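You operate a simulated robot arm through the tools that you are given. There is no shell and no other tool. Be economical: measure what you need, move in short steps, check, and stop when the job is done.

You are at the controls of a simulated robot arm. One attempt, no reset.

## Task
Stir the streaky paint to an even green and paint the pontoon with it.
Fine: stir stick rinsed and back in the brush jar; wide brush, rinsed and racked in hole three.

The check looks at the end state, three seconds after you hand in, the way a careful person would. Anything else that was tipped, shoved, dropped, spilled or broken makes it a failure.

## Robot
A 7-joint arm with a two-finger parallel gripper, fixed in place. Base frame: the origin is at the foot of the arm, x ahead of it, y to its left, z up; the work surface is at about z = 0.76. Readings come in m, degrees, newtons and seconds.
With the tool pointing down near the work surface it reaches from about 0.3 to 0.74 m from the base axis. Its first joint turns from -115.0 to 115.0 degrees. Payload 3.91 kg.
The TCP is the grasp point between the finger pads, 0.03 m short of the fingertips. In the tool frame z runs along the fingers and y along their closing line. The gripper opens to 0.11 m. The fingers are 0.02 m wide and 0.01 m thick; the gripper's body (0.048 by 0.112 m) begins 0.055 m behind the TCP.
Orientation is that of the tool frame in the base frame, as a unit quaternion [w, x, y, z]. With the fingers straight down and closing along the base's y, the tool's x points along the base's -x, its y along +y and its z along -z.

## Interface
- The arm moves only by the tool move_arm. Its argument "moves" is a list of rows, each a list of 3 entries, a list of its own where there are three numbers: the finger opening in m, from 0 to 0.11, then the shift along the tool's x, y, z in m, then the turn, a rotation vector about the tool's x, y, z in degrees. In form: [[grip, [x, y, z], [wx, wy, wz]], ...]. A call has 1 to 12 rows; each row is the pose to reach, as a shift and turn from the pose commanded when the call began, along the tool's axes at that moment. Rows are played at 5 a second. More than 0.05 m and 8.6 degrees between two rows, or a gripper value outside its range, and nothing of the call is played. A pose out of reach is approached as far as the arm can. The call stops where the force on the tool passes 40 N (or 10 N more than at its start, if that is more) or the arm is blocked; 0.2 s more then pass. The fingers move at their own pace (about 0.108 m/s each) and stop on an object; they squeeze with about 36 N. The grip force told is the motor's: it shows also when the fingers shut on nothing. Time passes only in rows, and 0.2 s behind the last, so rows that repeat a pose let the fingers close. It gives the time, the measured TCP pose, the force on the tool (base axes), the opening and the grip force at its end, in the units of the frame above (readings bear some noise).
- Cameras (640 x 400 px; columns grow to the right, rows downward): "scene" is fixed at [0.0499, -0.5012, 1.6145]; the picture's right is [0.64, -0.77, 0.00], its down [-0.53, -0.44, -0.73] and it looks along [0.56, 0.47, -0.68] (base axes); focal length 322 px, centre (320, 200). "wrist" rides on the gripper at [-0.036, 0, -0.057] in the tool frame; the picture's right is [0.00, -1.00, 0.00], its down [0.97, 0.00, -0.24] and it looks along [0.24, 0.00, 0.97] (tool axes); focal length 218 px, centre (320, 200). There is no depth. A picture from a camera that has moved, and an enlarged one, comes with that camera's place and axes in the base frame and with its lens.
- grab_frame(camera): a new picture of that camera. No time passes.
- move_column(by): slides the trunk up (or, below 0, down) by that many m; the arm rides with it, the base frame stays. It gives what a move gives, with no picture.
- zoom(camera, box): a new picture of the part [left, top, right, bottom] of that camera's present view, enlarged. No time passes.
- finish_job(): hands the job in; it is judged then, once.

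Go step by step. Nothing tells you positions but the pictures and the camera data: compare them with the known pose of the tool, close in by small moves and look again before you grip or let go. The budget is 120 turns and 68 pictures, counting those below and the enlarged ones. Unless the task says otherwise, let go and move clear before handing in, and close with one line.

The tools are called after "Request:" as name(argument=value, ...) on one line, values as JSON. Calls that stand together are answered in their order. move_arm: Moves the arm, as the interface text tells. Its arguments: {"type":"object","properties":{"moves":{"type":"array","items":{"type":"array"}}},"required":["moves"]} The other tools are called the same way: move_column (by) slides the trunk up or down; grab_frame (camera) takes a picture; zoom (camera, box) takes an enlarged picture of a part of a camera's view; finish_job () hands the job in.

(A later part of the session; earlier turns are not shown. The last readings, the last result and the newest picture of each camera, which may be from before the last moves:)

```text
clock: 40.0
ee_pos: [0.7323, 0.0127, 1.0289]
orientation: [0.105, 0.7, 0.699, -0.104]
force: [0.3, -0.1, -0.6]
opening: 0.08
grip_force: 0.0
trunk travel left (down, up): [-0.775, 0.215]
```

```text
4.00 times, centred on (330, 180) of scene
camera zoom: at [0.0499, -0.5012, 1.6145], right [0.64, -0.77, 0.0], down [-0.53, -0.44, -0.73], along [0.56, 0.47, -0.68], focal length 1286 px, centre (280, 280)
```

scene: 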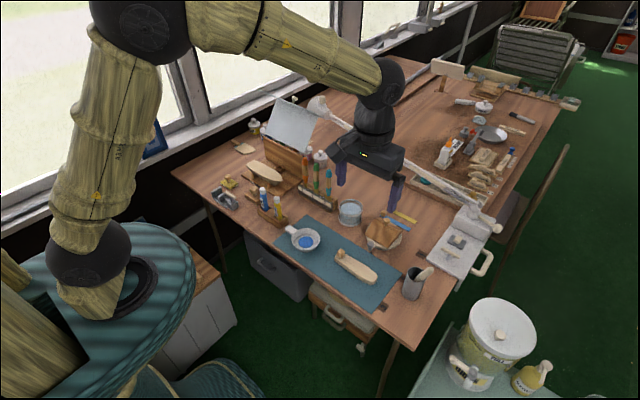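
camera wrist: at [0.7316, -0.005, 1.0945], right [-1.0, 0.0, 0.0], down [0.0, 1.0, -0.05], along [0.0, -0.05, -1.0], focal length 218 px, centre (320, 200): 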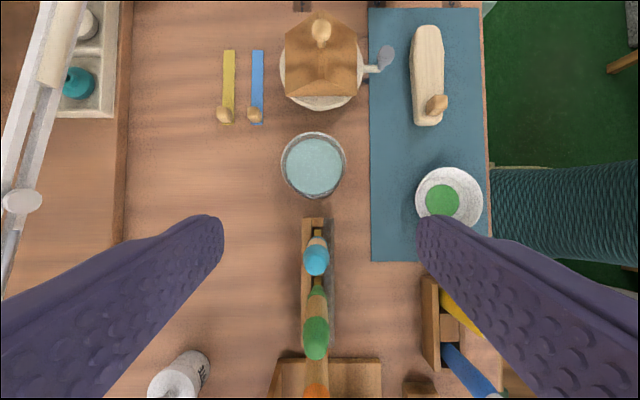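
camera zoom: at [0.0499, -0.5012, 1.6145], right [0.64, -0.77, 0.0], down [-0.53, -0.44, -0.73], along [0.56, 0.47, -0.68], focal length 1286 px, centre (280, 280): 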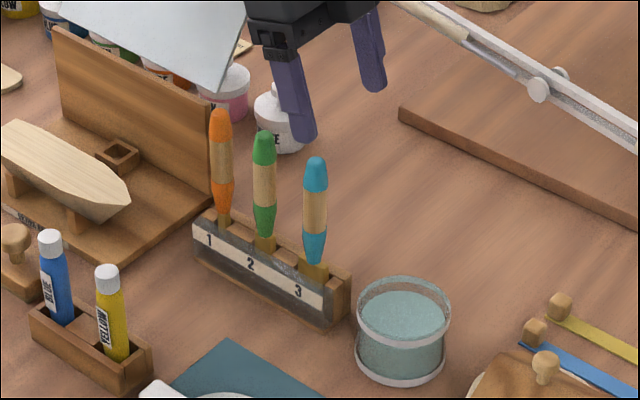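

Re-triangulating, the brush actually stands vertical at about (.735,.030), top z≈.94. I'll return the tool to vertical, centre over it and look.

Request:
move_arm(moves=[[0.08, [0.006, 0.001, 0], [0, 6, 0]], [0.08, [0.012, 0.002, 0], [0, 12, 0]], [0.08, [0.017, 0.003, -0.005], [0, 17, 0]], [0.08, [0.017, 0.003, -0.005], [0, 17, 0]]])

Request:
grab_frame(camera="wrist")

```text
clock: 41.0
ee_pos: [0.7353, 0.0303, 1.0289]
orientation: [-0.001, 0.708, 0.707, 0.001]
force: [0.7, -0.4, -0.4]
opening: 0.08
grip_force: 0.1
trunk travel left (down, up): [-0.775, 0.215]
```

```text
29 pictures are left
camera wrist: at [0.734, -0.0061, 1.087], right [-1.0, 0.0, 0.0], down [0.0, 0.97, 0.24], along [0.0, 0.24, -0.97], focal length 218 px, centre (320, 200)
```

wrist: 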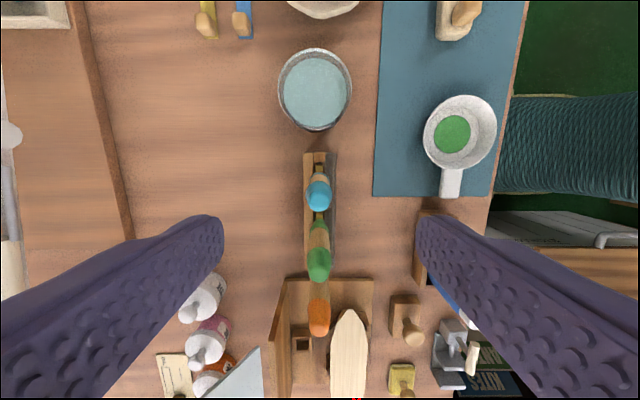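

Brush top is at about (.735,.026). I'll shift 4 mm and descend to TCP z≈.90.

Request:
move_arm(moves=[[0.08, [-0.004, 0, 0.04], [0, 0, 0]], [0.08, [-0.004, 0, 0.08], [0, 0, 0]], [0.08, [-0.004, 0, 0.115], [0, 0, 0]], [0.08, [-0.004, 0, 0.128], [0, 0, 0]]])

Request:
grab_frame(camera="wrist")

Request:
zoom(camera="scene", box=[290, 150, 370, 230])

```text
clock: 42.0
ee_pos: [0.734, 0.0251, 0.903]
orientation: [0.001, 0.708, 0.707, 0.0]
force: [0.2, 0.0, 1.1]
opening: 0.0799
grip_force: 0.0
trunk travel left (down, up): [-0.775, 0.215]
```

```text
28 pictures are left
camera wrist: at [0.7335, -0.0107, 0.9608], right [-1.0, 0.0, 0.0], down [0.0, 0.97, 0.24], along [0.0, 0.24, -0.97], focal length 218 px, centre (320, 200)
```

wrist: 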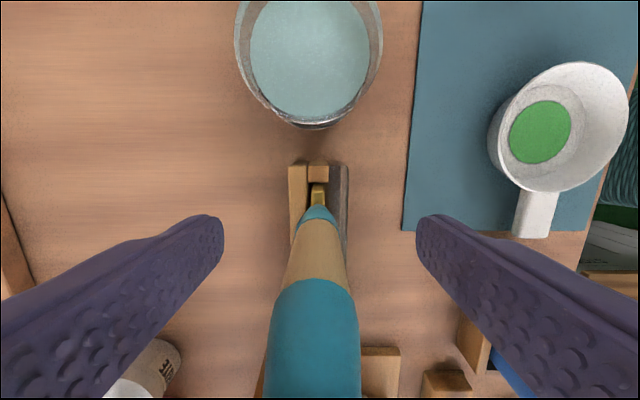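

```text
5.00 times, centred on (330, 190) of scene
camera zoom: at [0.0499, -0.5012, 1.6145], right [0.64, -0.77, 0.0], down [-0.53, -0.44, -0.73], along [0.56, 0.47, -0.68], focal length 1608 px, centre (270, 250)
```

zoom: 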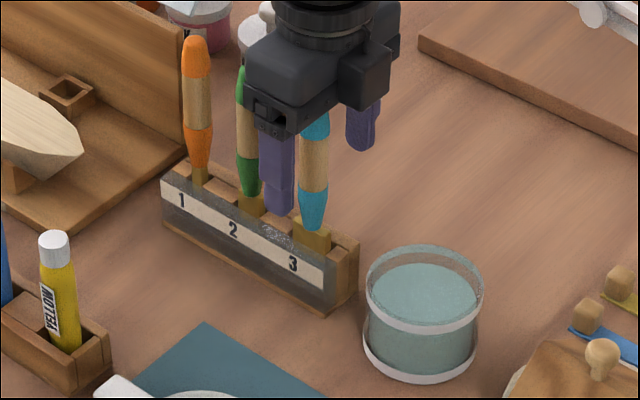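

Fingers straddle the handle, well centred. Closing, then lifting slowly.

Request:
move_arm(moves=[[0.04, [0, 0, 0], [0, 0, 0]], [0.0, [0, 0, 0], [0, 0, 0]], [0.0, [0, 0, 0], [0, 0, 0]], [0.0, [0, 0, 0], [0, 0, 0]], [0.0, [0, 0, 0], [0, 0, 0]]])

Request:
move_arm(moves=[[0, [0, 0, -0.01], [0, 0, 0]], [0, [0, 0, -0.03], [0, 0, 0]], [0, [0, 0, -0.06], [0, 0, 0]], [0, [0, 0, -0.1], [0, 0, 0]]])

Request:
zoom(camera="scene", box=[290, 120, 370, 220])

```text
clock: 43.2
ee_pos: [0.7327, 0.0258, 0.9027]
orientation: [0.0, 0.708, 0.706, 0.0]
force: [-0.1, -0.5, 0.0]
opening: 0.0192
grip_force: 35.7
trunk travel left (down, up): [-0.775, 0.215]
```

```text
clock: 44.2
ee_pos: [0.7311, 0.0264, 1.0017]
orientation: [0.001, 0.708, 0.707, 0.0]
force: [0.2, 0.0, 0.1]
opening: 0.0189
grip_force: 35.8
trunk travel left (down, up): [-0.775, 0.215]
```

```text
4.00 times, centred on (330, 170) of scene
camera zoom: at [0.0499, -0.5012, 1.6145], right [0.64, -0.77, 0.0], down [-0.53, -0.44, -0.73], along [0.56, 0.47, -0.68], focal length 1286 px, centre (280, 320)
```

zoom: 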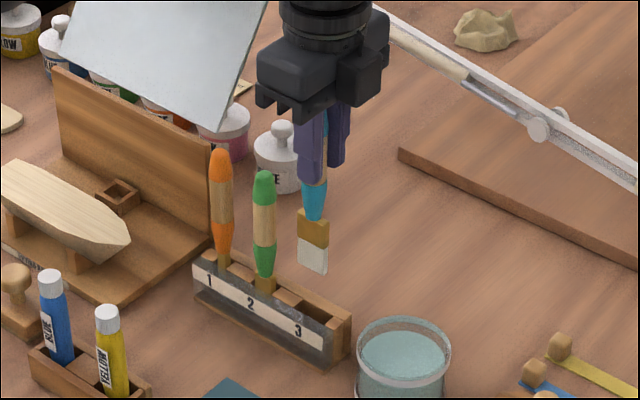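

The wide brush is free, its bristle tip about 0.131 m below the TCP. Before painting I want to be certain which wooden piece is the pontoon, so I'll read the label on the cradle.

Request:
zoom(camera="scene", box=[220, 130, 320, 215])

Request:
zoom(camera="scene", box=[320, 235, 400, 300])

```text
4.71 times, centred on (270, 172) of scene
camera zoom: at [0.0499, -0.5012, 1.6145], right [0.64, -0.77, 0.0], down [-0.53, -0.44, -0.73], along [0.56, 0.47, -0.68], focal length 1513 px, centre (555, 329)
```

zoom: 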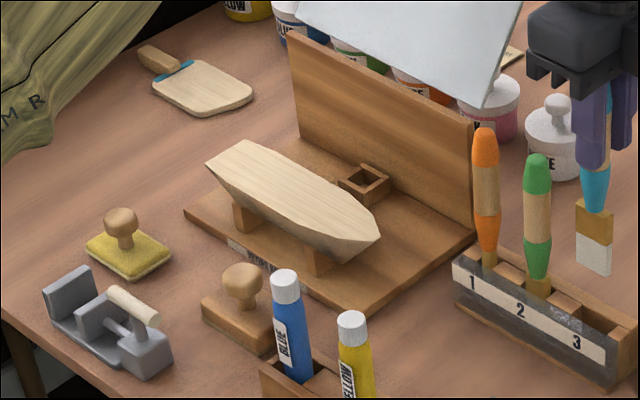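

```text
6.15 times, centred on (360, 268) of scene
camera zoom: at [0.0499, -0.5012, 1.6145], right [0.64, -0.77, 0.0], down [-0.53, -0.44, -0.73], along [0.56, 0.47, -0.68], focal length 1978 px, centre (74, -215)
```

zoom: 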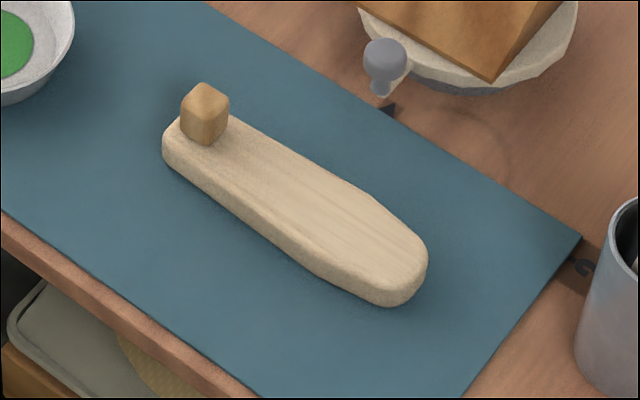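

Request:
zoom(camera="scene", box=[250, 175, 280, 195])

```text
16.00 times, centred on (265, 185) of scene
camera zoom: at [0.0499, -0.5012, 1.6145], right [0.64, -0.77, 0.0], down [-0.53, -0.44, -0.73], along [0.56, 0.47, -0.68], focal length 5144 px, centre (1200, 440)
```

zoom: 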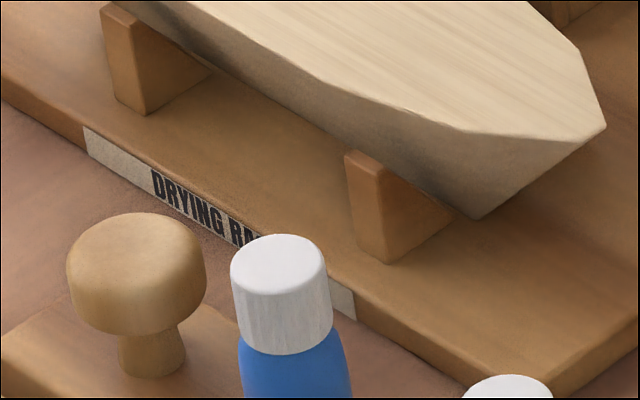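

The hull sits on the drying rack and is another item, so the piece on the mat beside the paint is the pontoon. I'll carry the brush over the pan, turning it 90° so its width runs along x.

Request:
move_arm(moves=[[0, [0, 0, -0.03], [0, 0, 0]], [0, [-0.004, -0.016, -0.03], [0, 0, -8.2]], [0, [-0.008, -0.033, -0.03], [0, 0, -16.4]], [0, [-0.012, -0.049, -0.03], [0, 0, -24.5]], [0, [-0.016, -0.065, -0.03], [0, 0, -32.7]], [0, [-0.02, -0.082, -0.03], [0, 0, -40.9]], [0, [-0.024, -0.098, -0.03], [0, 0, -49.1]], [0, [-0.028, -0.115, -0.03], [0, 0, -57.3]], [0, [-0.032, -0.131, -0.03], [0, 0, -65.5]], [0, [-0.036, -0.147, -0.03], [0, 0, -73.6]], [0, [-0.04, -0.164, -0.03], [0, 0, -81.8]], [0, [-0.045, -0.18, -0.03], [0, 0, -90]]])

Request:
grab_frame(camera="wrist")

Request:
zoom(camera="scene", box=[260, 150, 350, 260])

```text
clock: 46.8
ee_pos: [0.5518, -0.0181, 1.032]
orientation: [0.0, -0.002, 1.0, 0.001]
force: [0.0, 0.5, -0.3]
opening: 0.019
grip_force: 35.9
trunk travel left (down, up): [-0.775, 0.215]
```

```text
22 pictures are left
camera wrist: at [0.5882, -0.0189, 1.0896], right [0.0, -1.0, 0.0], down [-0.97, 0.0, 0.24], along [-0.24, 0.0, -0.97], focal length 218 px, centre (320, 200)
```

wrist: 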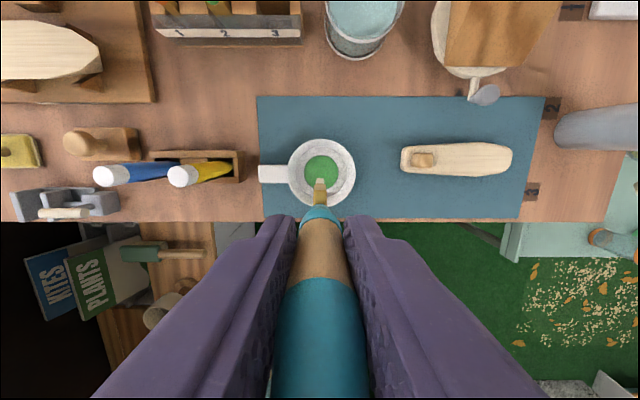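

```text
3.64 times, centred on (305, 205) of scene
camera zoom: at [0.0499, -0.5012, 1.6145], right [0.64, -0.77, 0.0], down [-0.53, -0.44, -0.73], along [0.56, 0.47, -0.68], focal length 1169 px, centre (374, 182)
```

zoom: 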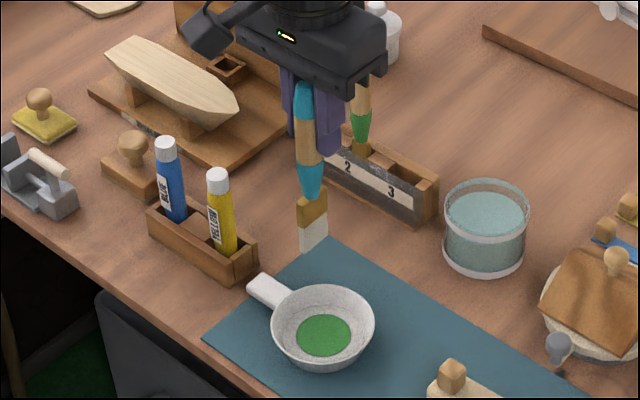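

The brush is over the paint. I'll lower it until the bristles just touch down and look.

Request:
move_arm(moves=[[0, [-0.002, 0, 0.04], [0, 0, 0]], [0, [-0.002, 0, 0.08], [0, 0, 0]], [0, [-0.002, 0, 0.11], [0, 0, 0]], [0, [-0.002, 0, 0.122], [0, 0, 0]], [0, [-0.002, 0, 0.127], [0, 0, 0]]])

Request:
zoom(camera="scene", box=[275, 200, 335, 260])

```text
clock: 48.0
ee_pos: [0.5549, -0.0182, 0.9061]
orientation: [0.002, 0.001, 1.0, 0.0]
force: [0.3, 0.0, 6.6]
opening: 0.019
grip_force: 35.5
trunk travel left (down, up): [-0.775, 0.215]
```

```text
6.67 times, centred on (305, 230) of scene
camera zoom: at [0.0499, -0.5012, 1.6145], right [0.64, -0.77, 0.0], down [-0.53, -0.44, -0.73], along [0.56, 0.47, -0.68], focal length 2143 px, centre (420, 0)
```

zoom: 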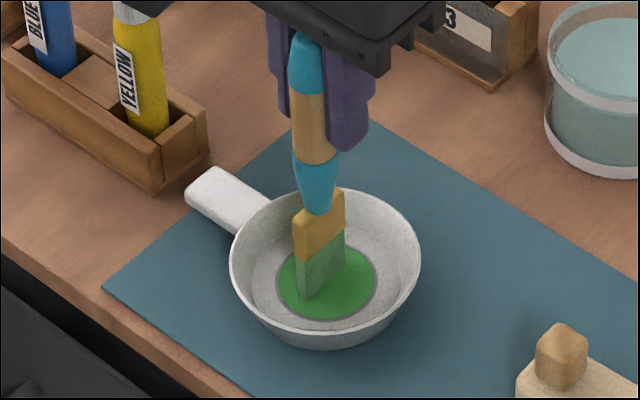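

The bristles are loaded green; the floor contact puts the bristle tip 0.137 m below the TCP. I'll lift, move over the pontoon deck and feel down for contact.

Request:
move_arm(moves=[[0, [0, 0, -0.03], [0, 0, 0]], [0, [0, 0, -0.07], [0, 0, 0]], [0, [0, -0.03, -0.1], [0, 0, 0]], [0, [-0.001, -0.07, -0.1], [0, 0, 0]], [0, [-0.002, -0.115, -0.1], [0, 0, 0]], [0, [-0.003, -0.155, -0.1], [0, 0, 0]], [0, [-0.004, -0.185, -0.09], [0, 0, 0]], [0, [-0.004, -0.19, -0.06], [0, 0, 0]], [0, [-0.004, -0.19, -0.04], [0, 0, 0]], [0, [-0.004, -0.19, -0.03], [0, 0, 0]]])

Request:
zoom(camera="scene", box=[310, 210, 400, 300])

```text
clock: 50.2
ee_pos: [0.5611, -0.2076, 0.933]
orientation: [0.0, 0.001, 1.0, 0.0]
force: [0.4, 0.4, 0.0]
opening: 0.0191
grip_force: 35.9
trunk travel left (down, up): [-0.775, 0.215]
```

```text
4.44 times, centred on (355, 255) of scene
camera zoom: at [0.0499, -0.5012, 1.6145], right [0.64, -0.77, 0.0], down [-0.53, -0.44, -0.73], along [0.56, 0.47, -0.68], focal length 1429 px, centre (164, -44)
```

zoom: 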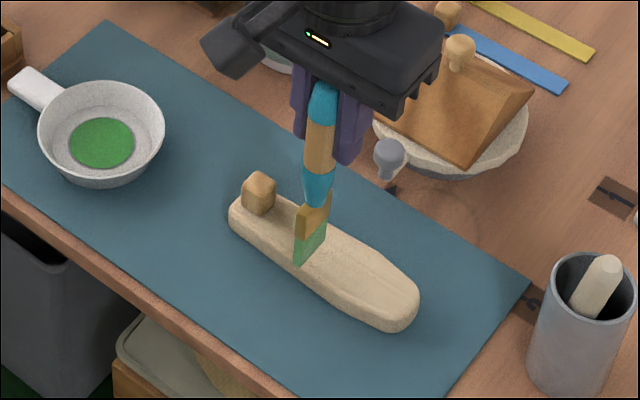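

No contact yet at z .933. I'll step down in small increments.

Request:
move_arm(moves=[[0, [0, 0, 0.004], [0, 0, 0]], [0, [0, 0, 0.007], [0, 0, 0]], [0, [0, 0, 0.009], [0, 0, 0]]])

```text
clock: 51.0
ee_pos: [0.5589, -0.2074, 0.926]
orientation: [0.0, 0.0, 1.0, 0.0]
force: [0.2, -0.1, -0.2]
opening: 0.019
grip_force: 36.2
trunk travel left (down, up): [-0.775, 0.215]
```

Request:
move_arm(moves=[[0, [0, 0, 0.002], [0, 0, 0]], [0, [0, 0, 0.004], [0, 0, 0]], [0, [0, 0, 0.005], [0, 0, 0]]])

Request:
zoom(camera="scene", box=[320, 220, 400, 300])

```text
clock: 51.8
ee_pos: [0.5572, -0.2072, 0.9219]
orientation: [0.002, 0.001, 1.0, 0.001]
force: [-2.6, 1.6, 15.1]
opening: 0.0192
grip_force: 36.3
trunk travel left (down, up): [-0.775, 0.215]
```

```text
5.00 times, centred on (360, 260) of scene
camera zoom: at [0.0499, -0.5012, 1.6145], right [0.64, -0.77, 0.0], down [-0.53, -0.44, -0.73], along [0.56, 0.47, -0.68], focal length 1608 px, centre (120, -100)
```

zoom: 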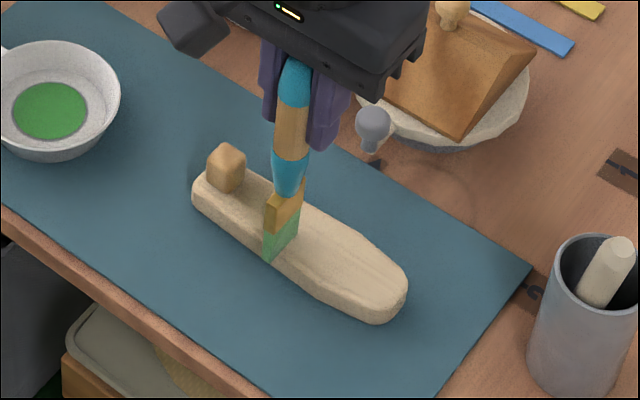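

Contact at z≈.922 (15 N, a bit firm). I'll ease up 3 mm and stroke lightly towards -y along the left lane.

Request:
move_arm(moves=[[0, [-0.002, 0, -0.003], [0, 0, 0]], [0, [-0.002, -0.012, -0.003], [0, 0, 0]], [0, [-0.002, -0.024, -0.003], [0, 0, 0]], [0, [-0.002, -0.036, -0.003], [0, 0, 0]]])

Request:
zoom(camera="scene", box=[320, 220, 400, 300])

```text
clock: 52.8
ee_pos: [0.5614, -0.2459, 0.9214]
orientation: [0.0, 0.001, 1.0, 0.0]
force: [-0.4, 0.2, 0.4]
opening: 0.0188
grip_force: 35.6
trunk travel left (down, up): [-0.775, 0.215]
```

```text
5.00 times, centred on (360, 260) of scene
camera zoom: at [0.0499, -0.5012, 1.6145], right [0.64, -0.77, 0.0], down [-0.53, -0.44, -0.73], along [0.56, 0.47, -0.68], focal length 1608 px, centre (120, -100)
```

zoom: 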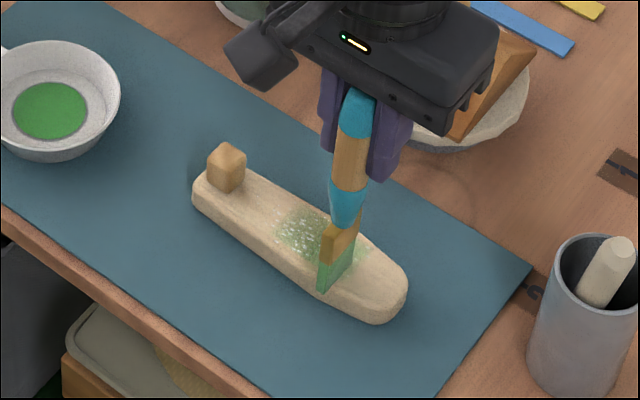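

Paint goes on in light streaks with no push on the pontoon. I'll go back and forth over the whole deck in two lanes.

Request:
move_arm(moves=[[0, [0, -0.016, 0], [0, 0, 0]], [0, [0, -0.032, 0], [0, 0, 0]], [0, [0, -0.016, 0], [0, 0, 0]], [0, [0, 0, 0], [0, 0, 0]], [0, [0, 0.017, 0], [0, 0, 0]], [0, [0, 0.034, 0], [0, 0, 0]], [0, [0, 0.051, 0], [0, 0, 0]], [0, [0, 0.067, 0], [0, 0, 0]], [0, [-0.008, 0.067, 0], [0, 0, 0]], [0, [-0.018, 0.067, 0], [0, 0, 0]], [0, [-0.018, 0.05, 0], [0, 0, 0]], [0, [-0.018, 0.033, 0], [0, 0, 0]]])

Request:
move_arm(moves=[[0, [0, -0.017, 0], [0, 0, 0]], [0, [0, -0.033, 0], [0, 0, 0]], [0, [0, -0.05, 0], [0, 0, 0]], [0, [0, -0.065, 0], [0, 0, 0]], [0, [0.009, -0.065, 0], [0, 0, 0]], [0, [0.009, -0.05, 0], [0, 0, 0]], [0, [0.009, -0.033, 0], [0, 0, 0]], [0, [0.009, -0.017, 0], [0, 0, 0]], [0, [0.009, 0, 0], [0, 0, 0]], [0, [0.009, 0.017, 0], [0, 0, 0]], [0, [0.009, 0.034, 0], [0, 0, 0]]])

Request:
zoom(camera="scene", box=[320, 220, 400, 300])

```text
clock: 55.4
ee_pos: [0.579, -0.211, 0.9244]
orientation: [0.001, 0.001, 1.0, 0.0]
force: [0.0, -0.1, -0.3]
opening: 0.0192
grip_force: 35.7
trunk travel left (down, up): [-0.775, 0.215]
```

```text
clock: 57.8
ee_pos: [0.5702, -0.1768, 0.9236]
orientation: [0.001, 0.001, 1.0, 0.001]
force: [0.5, 0.8, -0.3]
opening: 0.0191
grip_force: 36.1
trunk travel left (down, up): [-0.775, 0.215]
```

```text
5.00 times, centred on (360, 260) of scene
camera zoom: at [0.0499, -0.5012, 1.6145], right [0.64, -0.77, 0.0], down [-0.53, -0.44, -0.73], along [0.56, 0.47, -0.68], focal length 1608 px, centre (120, -100)
```

zoom: 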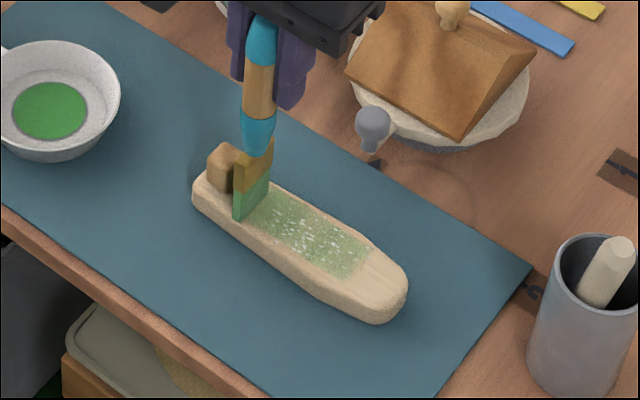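

A rectangle of streaky green now covers peg side to y≈-.25, but the bow end is still bare and the coat is thin. I'll press 1 mm lower and stroke further out to the bow.

Request:
move_arm(moves=[[0, [0, -0.017, 0.001], [0, 0, 0]], [0, [0.004, -0.034, 0.0015], [0, 0, 0]], [0, [0.008, -0.05, 0.0015], [0, 0, 0]], [0, [0.008, -0.067, 0.0015], [0, 0, 0]], [0, [0.006, -0.084, 0.0015], [0, 0, 0]], [0, [0.003, -0.1, 0.0015], [0, 0, 0]], [0, [-0.004, -0.1, 0.0015], [0, 0, 0]], [0, [-0.007, -0.084, 0.0015], [0, 0, 0]], [0, [-0.009, -0.067, 0.0015], [0, 0, 0]], [0, [-0.009, -0.05, 0.0015], [0, 0, 0]], [0, [-0.009, -0.034, 0.0015], [0, 0, 0]], [0, [-0.007, -0.016, 0.0015], [0, 0, 0]]])

Request:
move_arm(moves=[[0, [0.002, 0.014, 0], [0, 0, 0]], [0, [0.007, 0.0, 0], [0, 0, 0]], [0, [0.007, -0.017, 0], [0, 0, 0]], [0, [0.007, -0.034, 0], [0, 0, 0]], [0, [0.007, -0.05, 0], [0, 0, 0]], [0, [0.007, -0.067, 0], [0, 0, 0]], [0, [0.007, -0.084, 0], [0, 0, 0]], [0, [0.007, -0.09, 0], [0, 0, 0]], [0, [0.007, -0.075, 0], [0, 0, 0]], [0, [0.007, -0.09, 0], [0, 0, 0]], [0, [0.007, -0.09, -0.03], [0, 0, 0]], [0, [0.007, -0.06, -0.07], [0, 0, 0]]])

Request:
zoom(camera="scene", box=[320, 220, 400, 300])

```text
clock: 60.4
ee_pos: [0.578, -0.1919, 0.9228]
orientation: [0.001, 0.002, 1.0, 0.0]
force: [-0.6, 1.1, 0.5]
opening: 0.0188
grip_force: 36.0
trunk travel left (down, up): [-0.775, 0.215]
```

```text
clock: 63.0
ee_pos: [0.5701, -0.2546, 0.9923]
orientation: [0.0, 0.002, 1.0, 0.0]
force: [0.0, -0.7, -1.1]
opening: 0.0191
grip_force: 35.4
trunk travel left (down, up): [-0.775, 0.215]
```

```text
5.00 times, centred on (360, 260) of scene
camera zoom: at [0.0499, -0.5012, 1.6145], right [0.64, -0.77, 0.0], down [-0.53, -0.44, -0.73], along [0.56, 0.47, -0.68], focal length 1608 px, centre (120, -100)
```

zoom: 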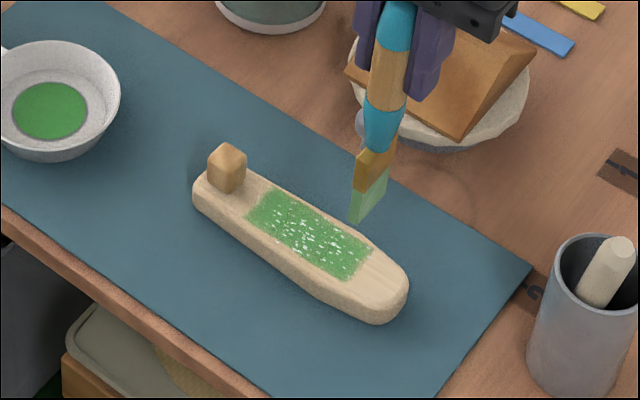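

The green fills a fixed panel on the deck, with small bare specks left, and the bristles are running light. I'll re-dip for another coat.

Request:
move_arm(moves=[[0, [0, 0.03, 0], [0, 0, 0]], [0, [0.005, 0.07, 0], [0, 0, 0]], [0, [0.01, 0.115, 0], [0, 0, 0]], [0, [0.014, 0.16, 0], [0, 0, 0]], [0, [0.015, 0.2, 0], [0, 0, 0]], [0, [0.015, 0.236, 0], [0, 0, 0]], [0, [0.015, 0.236, 0.035], [0, 0, 0]], [0, [0.015, 0.236, 0.07], [0, 0, 0]], [0, [0.015, 0.236, 0.084], [0, 0, 0]], [0, [0.015, 0.236, 0.086], [0, 0, 0]]])

Request:
move_arm(moves=[[0, [0.005, 0, -0.001], [0, 0, 0]], [0, [-0.005, 0, -0.001], [0, 0, 0]], [0, [0.0, 0, -0.03], [0, 0, 0]], [0, [0, 0, -0.07], [0, 0, 0]], [0, [0, -0.03, -0.09], [0, 0, 0]], [0, [-0.005, -0.07, -0.09], [0, 0, 0]], [0, [-0.005, -0.115, -0.09], [0, 0, 0]], [0, [-0.005, -0.155, -0.09], [0, 0, 0]], [0, [-0.006, -0.17, -0.06], [0, 0, 0]], [0, [-0.006, -0.17, -0.02], [0, 0, 0]]])

Request:
zoom(camera="scene", box=[300, 210, 400, 300])

```text
clock: 65.2
ee_pos: [0.5561, -0.0191, 0.9059]
orientation: [0.003, 0.001, 1.0, -0.001]
force: [-1.3, -0.5, 19.7]
opening: 0.0191
grip_force: 35.8
trunk travel left (down, up): [-0.775, 0.215]
```

```text
clock: 67.4
ee_pos: [0.5625, -0.1872, 0.9252]
orientation: [0.0, 0.0, 1.0, 0.001]
force: [-0.3, 1.3, -0.4]
opening: 0.0191
grip_force: 35.9
trunk travel left (down, up): [-0.775, 0.215]
```

```text
4.44 times, centred on (350, 255) of scene
camera zoom: at [0.0499, -0.5012, 1.6145], right [0.64, -0.77, 0.0], down [-0.53, -0.44, -0.73], along [0.56, 0.47, -0.68], focal length 1429 px, centre (187, -44)
```

zoom: 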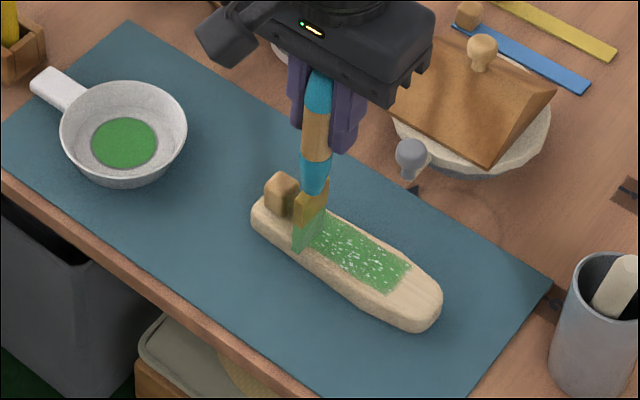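

Freshly dipped and just above the deck. Another set of strokes in three lanes.

Request:
move_arm(moves=[[0, [0, 0, 0.0025], [0, 0, 0]], [0, [0, -0.017, 0.0025], [0, 0, 0]], [0, [0, -0.034, 0.0025], [0, 0, 0]], [0, [0, -0.05, 0.0025], [0, 0, 0]], [0, [0, -0.067, 0.0025], [0, 0, 0]], [0, [-0.008, -0.067, 0.0025], [0, 0, 0]], [0, [-0.017, -0.067, 0.0025], [0, 0, 0]], [0, [-0.017, -0.05, 0.0025], [0, 0, 0]], [0, [-0.017, -0.034, 0.0025], [0, 0, 0]], [0, [-0.017, -0.017, 0.0025], [0, 0, 0]], [0, [-0.017, 0.0, 0.0025], [0, 0, 0]], [0, [-0.009, 0.0, 0.0025], [0, 0, 0]]])

Request:
move_arm(moves=[[0, [0, -0.015, 0], [0, 0, 0]], [0, [0, -0.032, 0], [0, 0, 0]], [0, [0, -0.05, 0], [0, 0, 0]], [0, [0, -0.068, 0], [0, 0, 0]], [0, [0.006, -0.068, 0], [0, 0, 0]], [0, [0.006, -0.05, 0], [0, 0, 0]], [0, [0.006, -0.032, 0], [0, 0, 0]], [0, [0.006, -0.015, 0], [0, 0, 0]], [0, [-0.004, -0.015, 0], [0, 0, 0]], [0, [-0.004, -0.032, 0], [0, 0, 0]], [0, [-0.004, -0.05, 0], [0, 0, 0]], [0, [-0.004, -0.068, 0], [0, 0, 0]]])

Request:
move_arm(moves=[[0, [0, 0, -0.02], [0, 0, 0]], [0, [0, 0, -0.06], [0, 0, 0]], [0, [0, 0, -0.1], [0, 0, 0]]])

Request:
zoom(camera="scene", box=[320, 220, 400, 300])

```text
clock: 70.0
ee_pos: [0.5705, -0.1865, 0.9228]
orientation: [-0.001, 0.0, 1.0, 0.001]
force: [-1.1, 0.4, 2.2]
opening: 0.0193
grip_force: 35.9
trunk travel left (down, up): [-0.775, 0.215]
```

```text
clock: 72.6
ee_pos: [0.5744, -0.2548, 0.9231]
orientation: [0.001, 0.001, 1.0, 0.0]
force: [-0.2, 0.2, 0.0]
opening: 0.019
grip_force: 35.8
trunk travel left (down, up): [-0.775, 0.215]
```

```text
clock: 73.4
ee_pos: [0.5765, -0.255, 1.0248]
orientation: [0.0, 0.001, 1.0, 0.001]
force: [0.5, 1.4, -0.7]
opening: 0.0193
grip_force: 35.5
trunk travel left (down, up): [-0.775, 0.215]
```

```text
5.00 times, centred on (360, 260) of scene
camera zoom: at [0.0499, -0.5012, 1.6145], right [0.64, -0.77, 0.0], down [-0.53, -0.44, -0.73], along [0.56, 0.47, -0.68], focal length 1608 px, centre (120, -100)
```

zoom: 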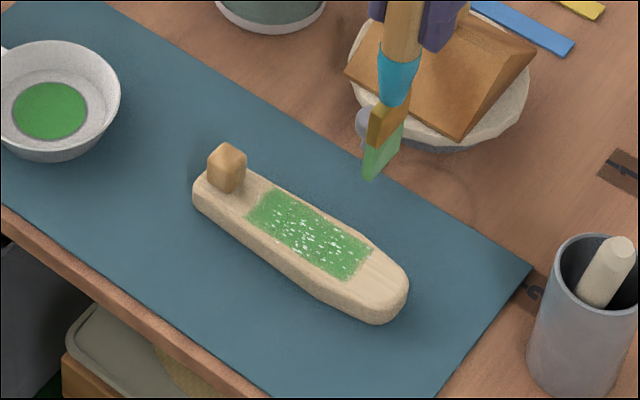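

The panel looks the same as before the second coat, so it may be saturated. I'll check it closely.

Request:
zoom(camera="scene", box=[342, 250, 378, 282])

```text
12.50 times, centred on (360, 266) of scene
camera zoom: at [0.0499, -0.5012, 1.6145], right [0.64, -0.77, 0.0], down [-0.53, -0.44, -0.73], along [0.56, 0.47, -0.68], focal length 4019 px, centre (-180, -625)
```

zoom: 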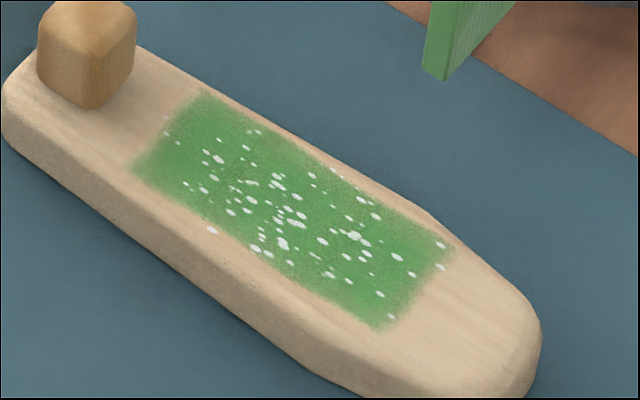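

The white flecks look like wet gloss (some lie outside the green), and the panel edges don't match my lanes. As a check, I'll make one firm stroke on the bow to see whether paint takes there.

Request:
move_arm(moves=[[0, [0.006, -0.01, 0.04], [0, 0, 0]], [0, [0.006, -0.01, 0.08], [0, 0, 0]], [0, [0.006, -0.01, 0.101], [0, 0, 0]], [0, [0.006, -0.01, 0.103], [0, 0, 0]]])

Request:
move_arm(moves=[[0, [0.0, 0, 0.001], [0, 0, 0]], [0, [0, -0.005, 0.001], [0, 0, 0]], [0, [0.004, 0.002, 0.001], [0, 0, 0]], [0, [0.004, -0.008, 0.001], [0, 0, 0]], [0, [-0.004, -0.008, 0.001], [0, 0, 0]], [0, [-0.004, 0.005, 0.001], [0, 0, 0]]])

Request:
zoom(camera="scene", box=[330, 230, 400, 300])

```text
clock: 74.4
ee_pos: [0.5691, -0.2654, 0.9228]
orientation: [0.002, 0.001, 1.0, -0.001]
force: [-0.3, 1.5, 10.4]
opening: 0.0193
grip_force: 35.6
trunk travel left (down, up): [-0.775, 0.215]
```

```text
clock: 75.8
ee_pos: [0.5696, -0.2644, 0.9198]
orientation: [0.002, 0.001, 1.0, -0.001]
force: [0.0, -6.0, 17.4]
opening: 0.0191
grip_force: 36.2
trunk travel left (down, up): [-0.775, 0.215]
```

```text
5.71 times, centred on (365, 265) of scene
camera zoom: at [0.0499, -0.5012, 1.6145], right [0.64, -0.77, 0.0], down [-0.53, -0.44, -0.73], along [0.56, 0.47, -0.68], focal length 1837 px, centre (63, -171)
```

zoom: 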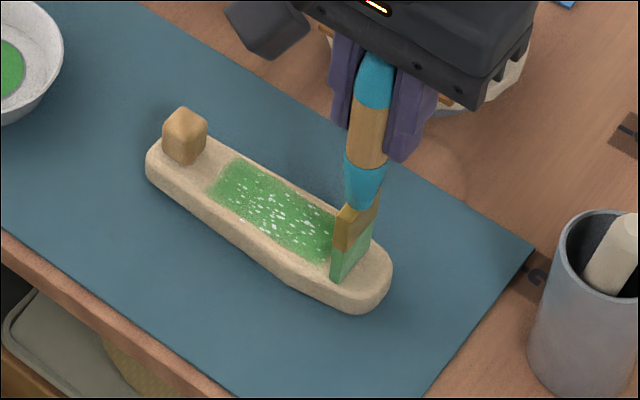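

The bow takes no paint even under firm contact, so the panel is the painted area. I'll make one more loaded pass over it to be sure it's saturated, then lift.

Request:
move_arm(moves=[[0, [0, 0.0, -0.003], [0, 0, 0]], [0, [0.004, 0.017, -0.0025], [0, 0, 0]], [0, [0.004, 0.034, -0.0025], [0, 0, 0]], [0, [0.004, 0.051, -0.0025], [0, 0, 0]], [0, [0.004, 0.068, -0.0025], [0, 0, 0]], [0, [0.004, 0.081, -0.0025], [0, 0, 0]], [0, [-0.01, 0.081, -0.0025], [0, 0, 0]], [0, [-0.01, 0.064, -0.0025], [0, 0, 0]], [0, [-0.01, 0.047, -0.0025], [0, 0, 0]], [0, [-0.01, 0.03, -0.0025], [0, 0, 0]], [0, [-0.01, 0.017, -0.0025], [0, 0, 0]]])

Request:
move_arm(moves=[[0, [0.008, 0.017, 0], [0, 0, 0]], [0, [0.008, 0.034, 0], [0, 0, 0]], [0, [0.008, 0.05, 0], [0, 0, 0]], [0, [0.008, 0.03, -0.02], [0, 0, 0]], [0, [0.008, 0.03, -0.06], [0, 0, 0]], [0, [0.008, 0.03, -0.1], [0, 0, 0]], [0, [0.008, 0.06, -0.11], [0, 0, 0]], [0, [0.008, 0.1, -0.11], [0, 0, 0]], [0, [-0.02, 0.13, -0.11], [0, 0, 0]], [0, [-0.04, 0.16, -0.11], [0, 0, 0]]])

Request:
zoom(camera="scene", box=[342, 250, 378, 282])

```text
clock: 78.2
ee_pos: [0.5814, -0.2435, 0.9207]
orientation: [0.0, 0.0, 1.0, 0.0]
force: [0.0, 1.1, 0.0]
opening: 0.0188
grip_force: 36.4
trunk travel left (down, up): [-0.775, 0.215]
```

```text
clock: 80.4
ee_pos: [0.6199, -0.0803, 1.0294]
orientation: [0.0, 0.001, 1.0, 0.0]
force: [0.2, -0.3, 0.0]
opening: 0.0192
grip_force: 36.0
trunk travel left (down, up): [-0.775, 0.215]
```

```text
12.50 times, centred on (360, 266) of scene
camera zoom: at [0.0499, -0.5012, 1.6145], right [0.64, -0.77, 0.0], down [-0.53, -0.44, -0.73], along [0.56, 0.47, -0.68], focal length 4019 px, centre (-180, -625)
```

zoom: 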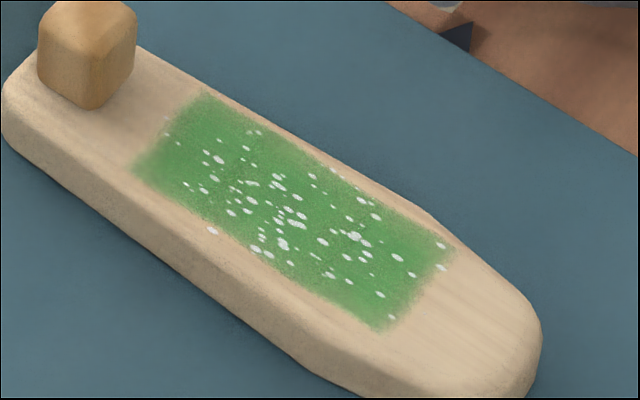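

No further change: the coat is saturated and the pontoon hasn't moved. Now I'll turn the brush back 90° and bring it over the water jar at (.728,-.066).

Request:
move_arm(moves=[[0, [-0.01, 0.001, 0], [0, 0, 8.2]], [0, [-0.02, 0.003, 0], [0, 0, 16.4]], [0, [-0.03, 0.004, 0], [0, 0, 24.5]], [0, [-0.04, 0.006, 0], [0, 0, 32.7]], [0, [-0.05, 0.007, 0], [0, 0, 40.9]], [0, [-0.06, 0.009, 0], [0, 0, 49.1]], [0, [-0.07, 0.01, 0], [0, 0, 57.3]], [0, [-0.08, 0.011, 0], [0, 0, 65.5]], [0, [-0.09, 0.012, 0], [0, 0, 73.6]], [0, [-0.1, 0.013, 0], [0, 0, 81.8]], [0, [-0.108, 0.0145, 0], [0, 0, 90]]])

Request:
move_arm(moves=[[0, [0, 0, 0.04], [0, 0, 0]], [0, [0, 0, 0.08], [0, 0, 0]], [0, [0, 0, 0.095], [0, 0, 0]]])

Request:
zoom(camera="scene", box=[310, 150, 390, 230])

```text
clock: 82.8
ee_pos: [0.7314, -0.0685, 1.0326]
orientation: [0.001, 0.709, 0.705, 0.0]
force: [0.1, 0.0, -0.3]
opening: 0.0192
grip_force: 35.2
trunk travel left (down, up): [-0.775, 0.215]
```

```text
clock: 83.6
ee_pos: [0.7295, -0.0697, 0.9365]
orientation: [0.001, 0.708, 0.706, 0.001]
force: [-1.2, -0.5, 0.2]
opening: 0.0187
grip_force: 36.0
trunk travel left (down, up): [-0.775, 0.215]
```

```text
5.00 times, centred on (350, 190) of scene
camera zoom: at [0.0499, -0.5012, 1.6145], right [0.64, -0.77, 0.0], down [-0.53, -0.44, -0.73], along [0.56, 0.47, -0.68], focal length 1608 px, centre (170, 250)
```

zoom: 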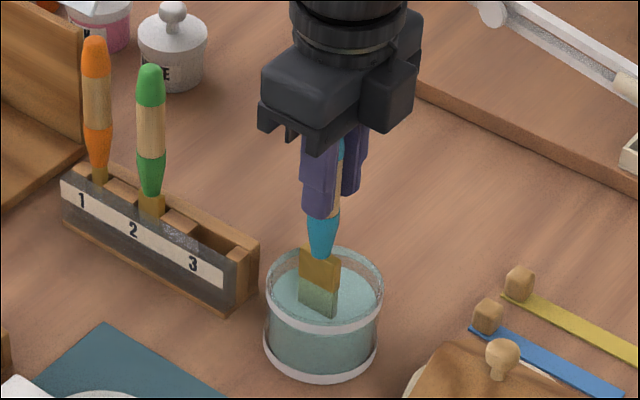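

The brush is entering the water centrally. I'll go 2 cm deeper, swirl, and lift out.

Request:
move_arm(moves=[[0, [0, 0, 0.01], [0, 0, 0]], [0, [0, 0, 0.02], [0, 0, 0]], [0, [0.008, 0, 0.02], [0, 0, 0]], [0, [0.002, 0.006, 0.02], [0, 0, 0]], [0, [-0.006, 0, 0.02], [0, 0, 0]], [0, [0.002, -0.008, 0.02], [0, 0, 0]], [0, [0.008, 0, 0.02], [0, 0, 0]], [0, [0.002, 0.006, 0.02], [0, 0, 0]], [0, [-0.006, 0, 0.02], [0, 0, 0]], [0, [0.002, -0.008, 0.02], [0, 0, 0]], [0, [0.002, 0, 0.015], [0, 0, 0]]])

Request:
move_arm(moves=[[0, [0, 0, -0.03], [0, 0, 0]], [0, [0, 0, -0.07], [0, 0, 0]], [0, [0, 0, -0.1], [0, 0, 0]]])

Request:
move_arm(moves=[[0, [0.03, 0.001, 0], [0, 0, 0]], [0, [0.06, 0.002, 0], [0, 0, 0]], [0, [0.092, 0.003, 0], [0, 0, 0]], [0, [0.092, 0.003, 0], [0, 0, 0]]])

Request:
zoom(camera="scene", box=[300, 130, 380, 220])

```text
clock: 86.0
ee_pos: [0.7302, -0.0662, 0.9203]
orientation: [0.0, 0.708, 0.706, 0.0]
force: [-1.0, -0.2, -0.3]
opening: 0.0194
grip_force: 35.7
trunk travel left (down, up): [-0.775, 0.215]
```

```text
clock: 86.8
ee_pos: [0.7283, -0.0663, 1.0241]
orientation: [0.0, 0.708, 0.706, 0.0]
force: [-0.9, 0.4, 0.7]
opening: 0.0191
grip_force: 35.8
trunk travel left (down, up): [-0.775, 0.215]
```

```text
clock: 87.8
ee_pos: [0.7332, 0.0234, 1.023]
orientation: [0.0, 0.708, 0.706, 0.0]
force: [0.4, 0.2, -0.8]
opening: 0.0189
grip_force: 35.9
trunk travel left (down, up): [-0.775, 0.215]
```

```text
4.44 times, centred on (340, 175) of scene
camera zoom: at [0.0499, -0.5012, 1.6145], right [0.64, -0.77, 0.0], down [-0.53, -0.44, -0.73], along [0.56, 0.47, -0.68], focal length 1429 px, centre (231, 311)
```

zoom: 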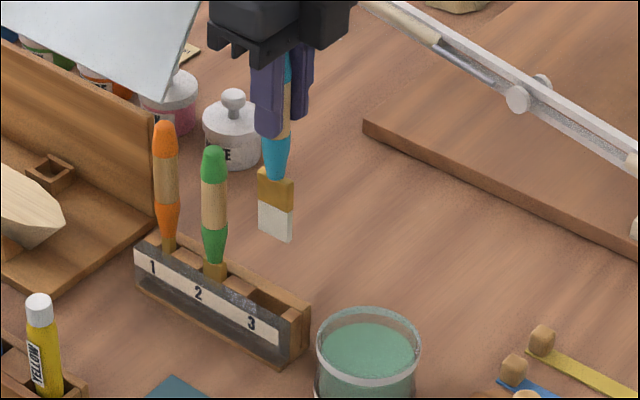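

The brush is rinsed white. I'll correct 2 mm in y, descend to just above the rack and check the alignment with hole 3.

Request:
move_arm(moves=[[0, [0.002, 0.0, 0.02], [0, 0, 0]], [0, [0.002, 0.0, 0.04], [0, 0, 0]], [0, [0.002, 0.0, 0.055], [0, 0, 0]], [0, [0.002, 0.0, 0.055], [0, 0, 0]]])

Request:
zoom(camera="scene", box=[320, 170, 370, 220])

Request:
grab_frame(camera="wrist")

```text
clock: 88.8
ee_pos: [0.7333, 0.0261, 0.9677]
orientation: [0.0, 0.708, 0.707, 0.0]
force: [0.4, 0.1, -0.3]
opening: 0.0189
grip_force: 35.9
trunk travel left (down, up): [-0.775, 0.215]
```

```text
8.00 times, centred on (345, 195) of scene
camera zoom: at [0.0499, -0.5012, 1.6145], right [0.64, -0.77, 0.0], down [-0.53, -0.44, -0.73], along [0.56, 0.47, -0.68], focal length 2572 px, centre (120, 240)
```

zoom: 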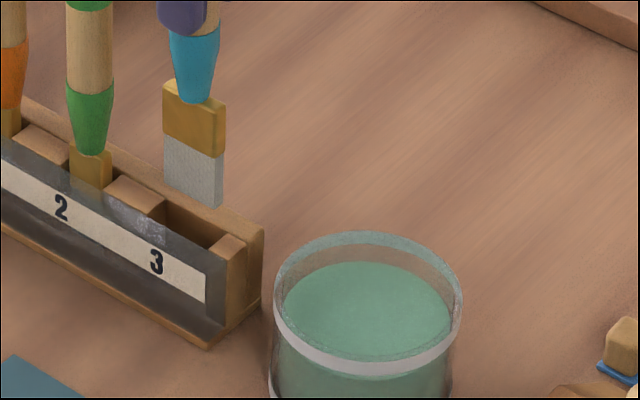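

```text
6 pictures are left
camera wrist: at [0.7336, -0.0107, 1.0247], right [-1.0, 0.0, 0.0], down [0.0, 0.97, 0.24], along [0.0, 0.24, -0.97], focal length 218 px, centre (320, 200)
```

wrist: 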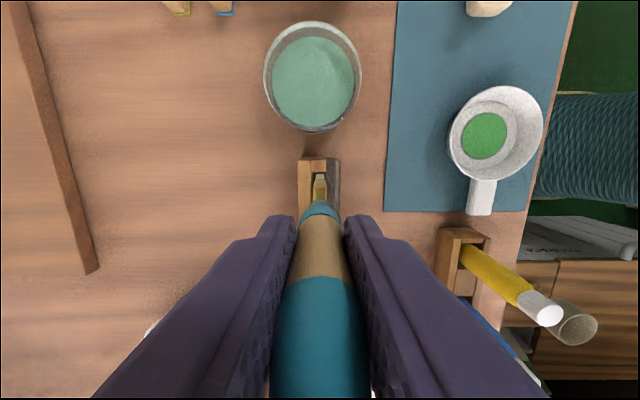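

Aligned with hole 3. Lowering slowly to the original height.

Request:
move_arm(moves=[[0, [0, 0, 0.015], [0, 0, 0]], [0, [0, 0, 0.028], [0, 0, 0]], [0, [0, 0, 0.04], [0, 0, 0]], [0, [0, 0, 0.05], [0, 0, 0]], [0, [0, 0, 0.058], [0, 0, 0]], [0, [0, 0, 0.063], [0, 0, 0]]])

Request:
zoom(camera="scene", box=[310, 150, 370, 220])

```text
clock: 89.8
ee_pos: [0.7372, 0.0275, 0.925]
orientation: [0.004, 0.707, 0.707, 0.005]
force: [-5.1, 0.0, 16.7]
opening: 0.0191
grip_force: 35.9
trunk travel left (down, up): [-0.775, 0.215]
stopped in row 5: the force on the tool passed its limit (the readings are from after the stop); the commanded pose is now the measured one
```

```text
5.71 times, centred on (340, 185) of scene
camera zoom: at [0.0499, -0.5012, 1.6145], right [0.64, -0.77, 0.0], down [-0.53, -0.44, -0.73], along [0.56, 0.47, -0.68], focal length 1837 px, centre (206, 286)
```

zoom: 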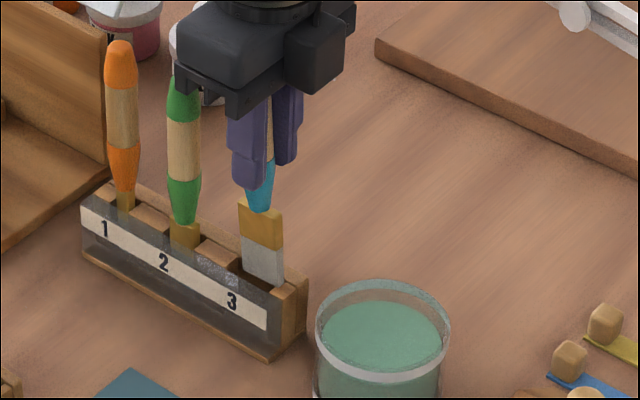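

The bristles caught on the rack's edge (16 N, now stopped), so the brush is slightly offset or tilted in the grip. I'll raise it a little and measure closely.

Request:
move_arm(moves=[[0, [0, 0, -0.006], [0, 0, 0]], [0, [0, 0, -0.012], [0, 0, 0]], [0, [0, -0.003, -0.016], [0, 0, 0]], [0, [0, -0.003, -0.016], [0, 0, 0]]])

Request:
zoom(camera="wrist", box=[280, 140, 360, 220])

Request:
zoom(camera="scene", box=[325, 165, 365, 215])

```text
clock: 90.8
ee_pos: [0.7339, 0.0281, 0.937]
orientation: [0.002, 0.707, 0.708, 0.003]
force: [-0.5, 0.7, -0.7]
opening: 0.0193
grip_force: 35.7
trunk travel left (down, up): [-0.775, 0.215]
```

```text
5.00 times, centred on (320, 180) of wrist
camera zoom: at [0.7339, -0.0084, 0.9948], right [-1.0, 0.0, -0.01], down [0.0, 0.97, 0.24], along [0.01, 0.24, -0.97], focal length 1091 px, centre (320, 300)
```

zoom: 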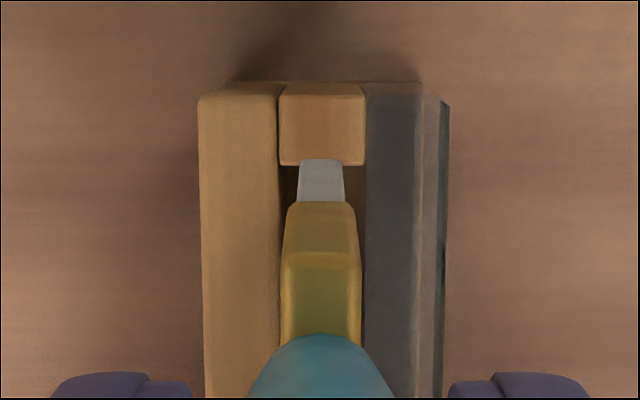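

```text
8.00 times, centred on (345, 190) of scene
camera zoom: at [0.0499, -0.5012, 1.6145], right [0.64, -0.77, 0.0], down [-0.53, -0.44, -0.73], along [0.56, 0.47, -0.68], focal length 2572 px, centre (120, 280)
```

zoom: 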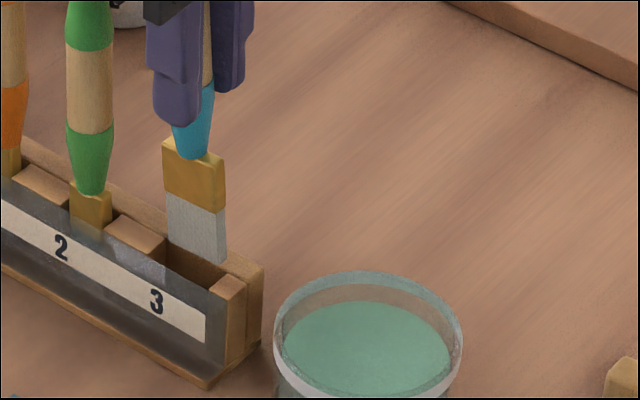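

The close views show the brush leaning a few degrees in the grip: its lower end sits towards -y and catches the end block by about 1–2 mm. I'll lift slightly, rotate the tool +4° about its closing axis and recentre.

Request:
move_arm(moves=[[0, [0, 0, -0.008], [0, 0, 0]], [0, [-0.002, 0, -0.012], [0, 2, 0]], [0, [-0.004, 0, -0.012], [0, 4, 0]], [0, [-0.004, 0, -0.006], [0, 4, 0]], [0, [-0.004, 0, -0.002], [0, 4, 0]]])

Request:
zoom(camera="wrist", box=[280, 140, 360, 220])

```text
clock: 92.0
ee_pos: [0.7328, 0.0236, 0.9395]
orientation: [-0.022, 0.707, 0.707, 0.029]
force: [0.1, -0.3, -0.3]
opening: 0.0189
grip_force: 36.2
trunk travel left (down, up): [-0.775, 0.215]
```

```text
5.00 times, centred on (320, 180) of wrist
camera zoom: at [0.733, -0.016, 0.9941], right [-1.0, 0.0, -0.01], down [0.0, 0.95, 0.31], along [0.01, 0.31, -0.95], focal length 1091 px, centre (320, 300)
```

zoom: 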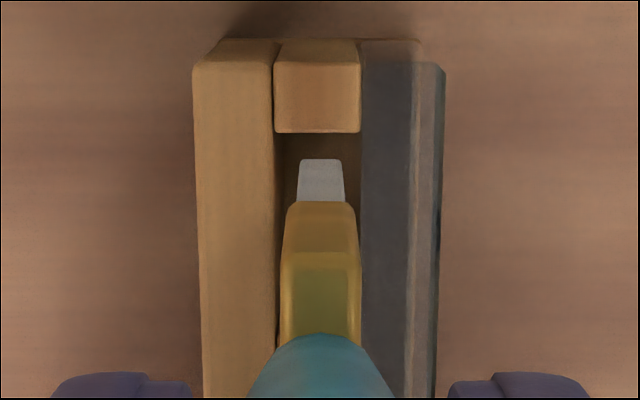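

Now there's about 5 mm clearance to the end block and it's centred in x. Descending straight down in small steps.

Request:
move_arm(moves=[[0, [-0.0006, 0, 0.008], [0, 0, 0]], [0, [-0.0011, 0, 0.016], [0, 0, 0]], [0, [-0.0017, 0, 0.024], [0, 0, 0]], [0, [-0.0021, 0, 0.03], [0, 0, 0]], [0, [-0.0024, 0, 0.034], [0, 0, 0]]])

```text
clock: 93.2
ee_pos: [0.7333, 0.0225, 0.9071]
orientation: [-0.022, 0.707, 0.706, 0.029]
force: [-0.3, 0.1, -0.5]
opening: 0.019
grip_force: 36.1
trunk travel left (down, up): [-0.775, 0.215]
```

It slid in freely. I'll lower the last 3 mm, open and lift straight away.

Request:
move_arm(moves=[[0, [-0.0002, 0, 0.0025], [0, 0, 0]], [0.03, [-0.0002, 0, 0.0025], [0, 0, 0]], [0.06, [-0.0002, 0, 0.0025], [0, 0, 0]], [0.08, [-0.0002, 0, 0.0025], [0, 0, 0]], [0.08, [-0.0002, 0, 0.0025], [0, 0, 0]], [0.08, [0.002, 0, -0.03], [0, 0, 0]], [0.08, [0.005, 0, -0.07], [0, 0, 0]], [0.08, [0.008, 0, -0.11], [0, 0, 0]], [0.08, [0.01, 0, -0.15], [0, 0, 0]]])

Request:
move_arm(moves=[[0.08, [-0.03, -0.04, 0], [0, -4, 0]], [0.08, [-0.06, -0.08, 0], [0, -4, 0]], [0.08, [-0.09, -0.12, 0], [0, -4, 0]], [0.08, [-0.12, -0.16, 0], [0, -4, 0]]])

Request:
zoom(camera="scene", box=[260, 120, 460, 310])

```text
clock: 95.2
ee_pos: [0.7312, 0.023, 1.0522]
orientation: [-0.022, 0.707, 0.706, 0.028]
force: [0.3, -0.3, 0.3]
opening: 0.0802
grip_force: 0.0
trunk travel left (down, up): [-0.775, 0.215]
```

```text
clock: 96.2
ee_pos: [0.5745, -0.0981, 1.0435]
orientation: [0.003, 0.707, 0.707, 0.004]
force: [-0.4, 0.2, 0.0]
opening: 0.0799
grip_force: 0.1
trunk travel left (down, up): [-0.775, 0.215]
```

```text
2.11 times, centred on (360, 215) of scene
camera zoom: at [0.0499, -0.5012, 1.6145], right [0.64, -0.77, 0.0], down [-0.53, -0.44, -0.73], along [0.56, 0.47, -0.68], focal length 677 px, centre (236, 168)
```

zoom: 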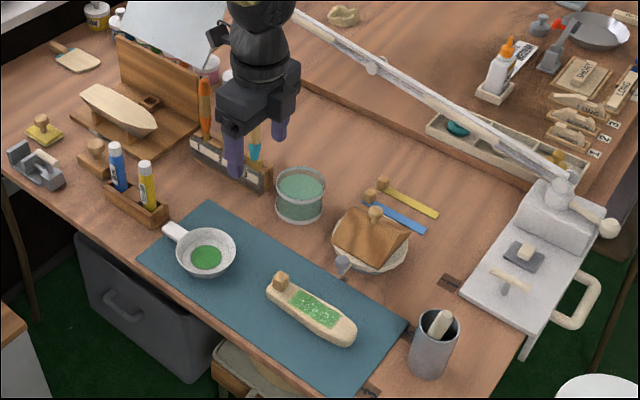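

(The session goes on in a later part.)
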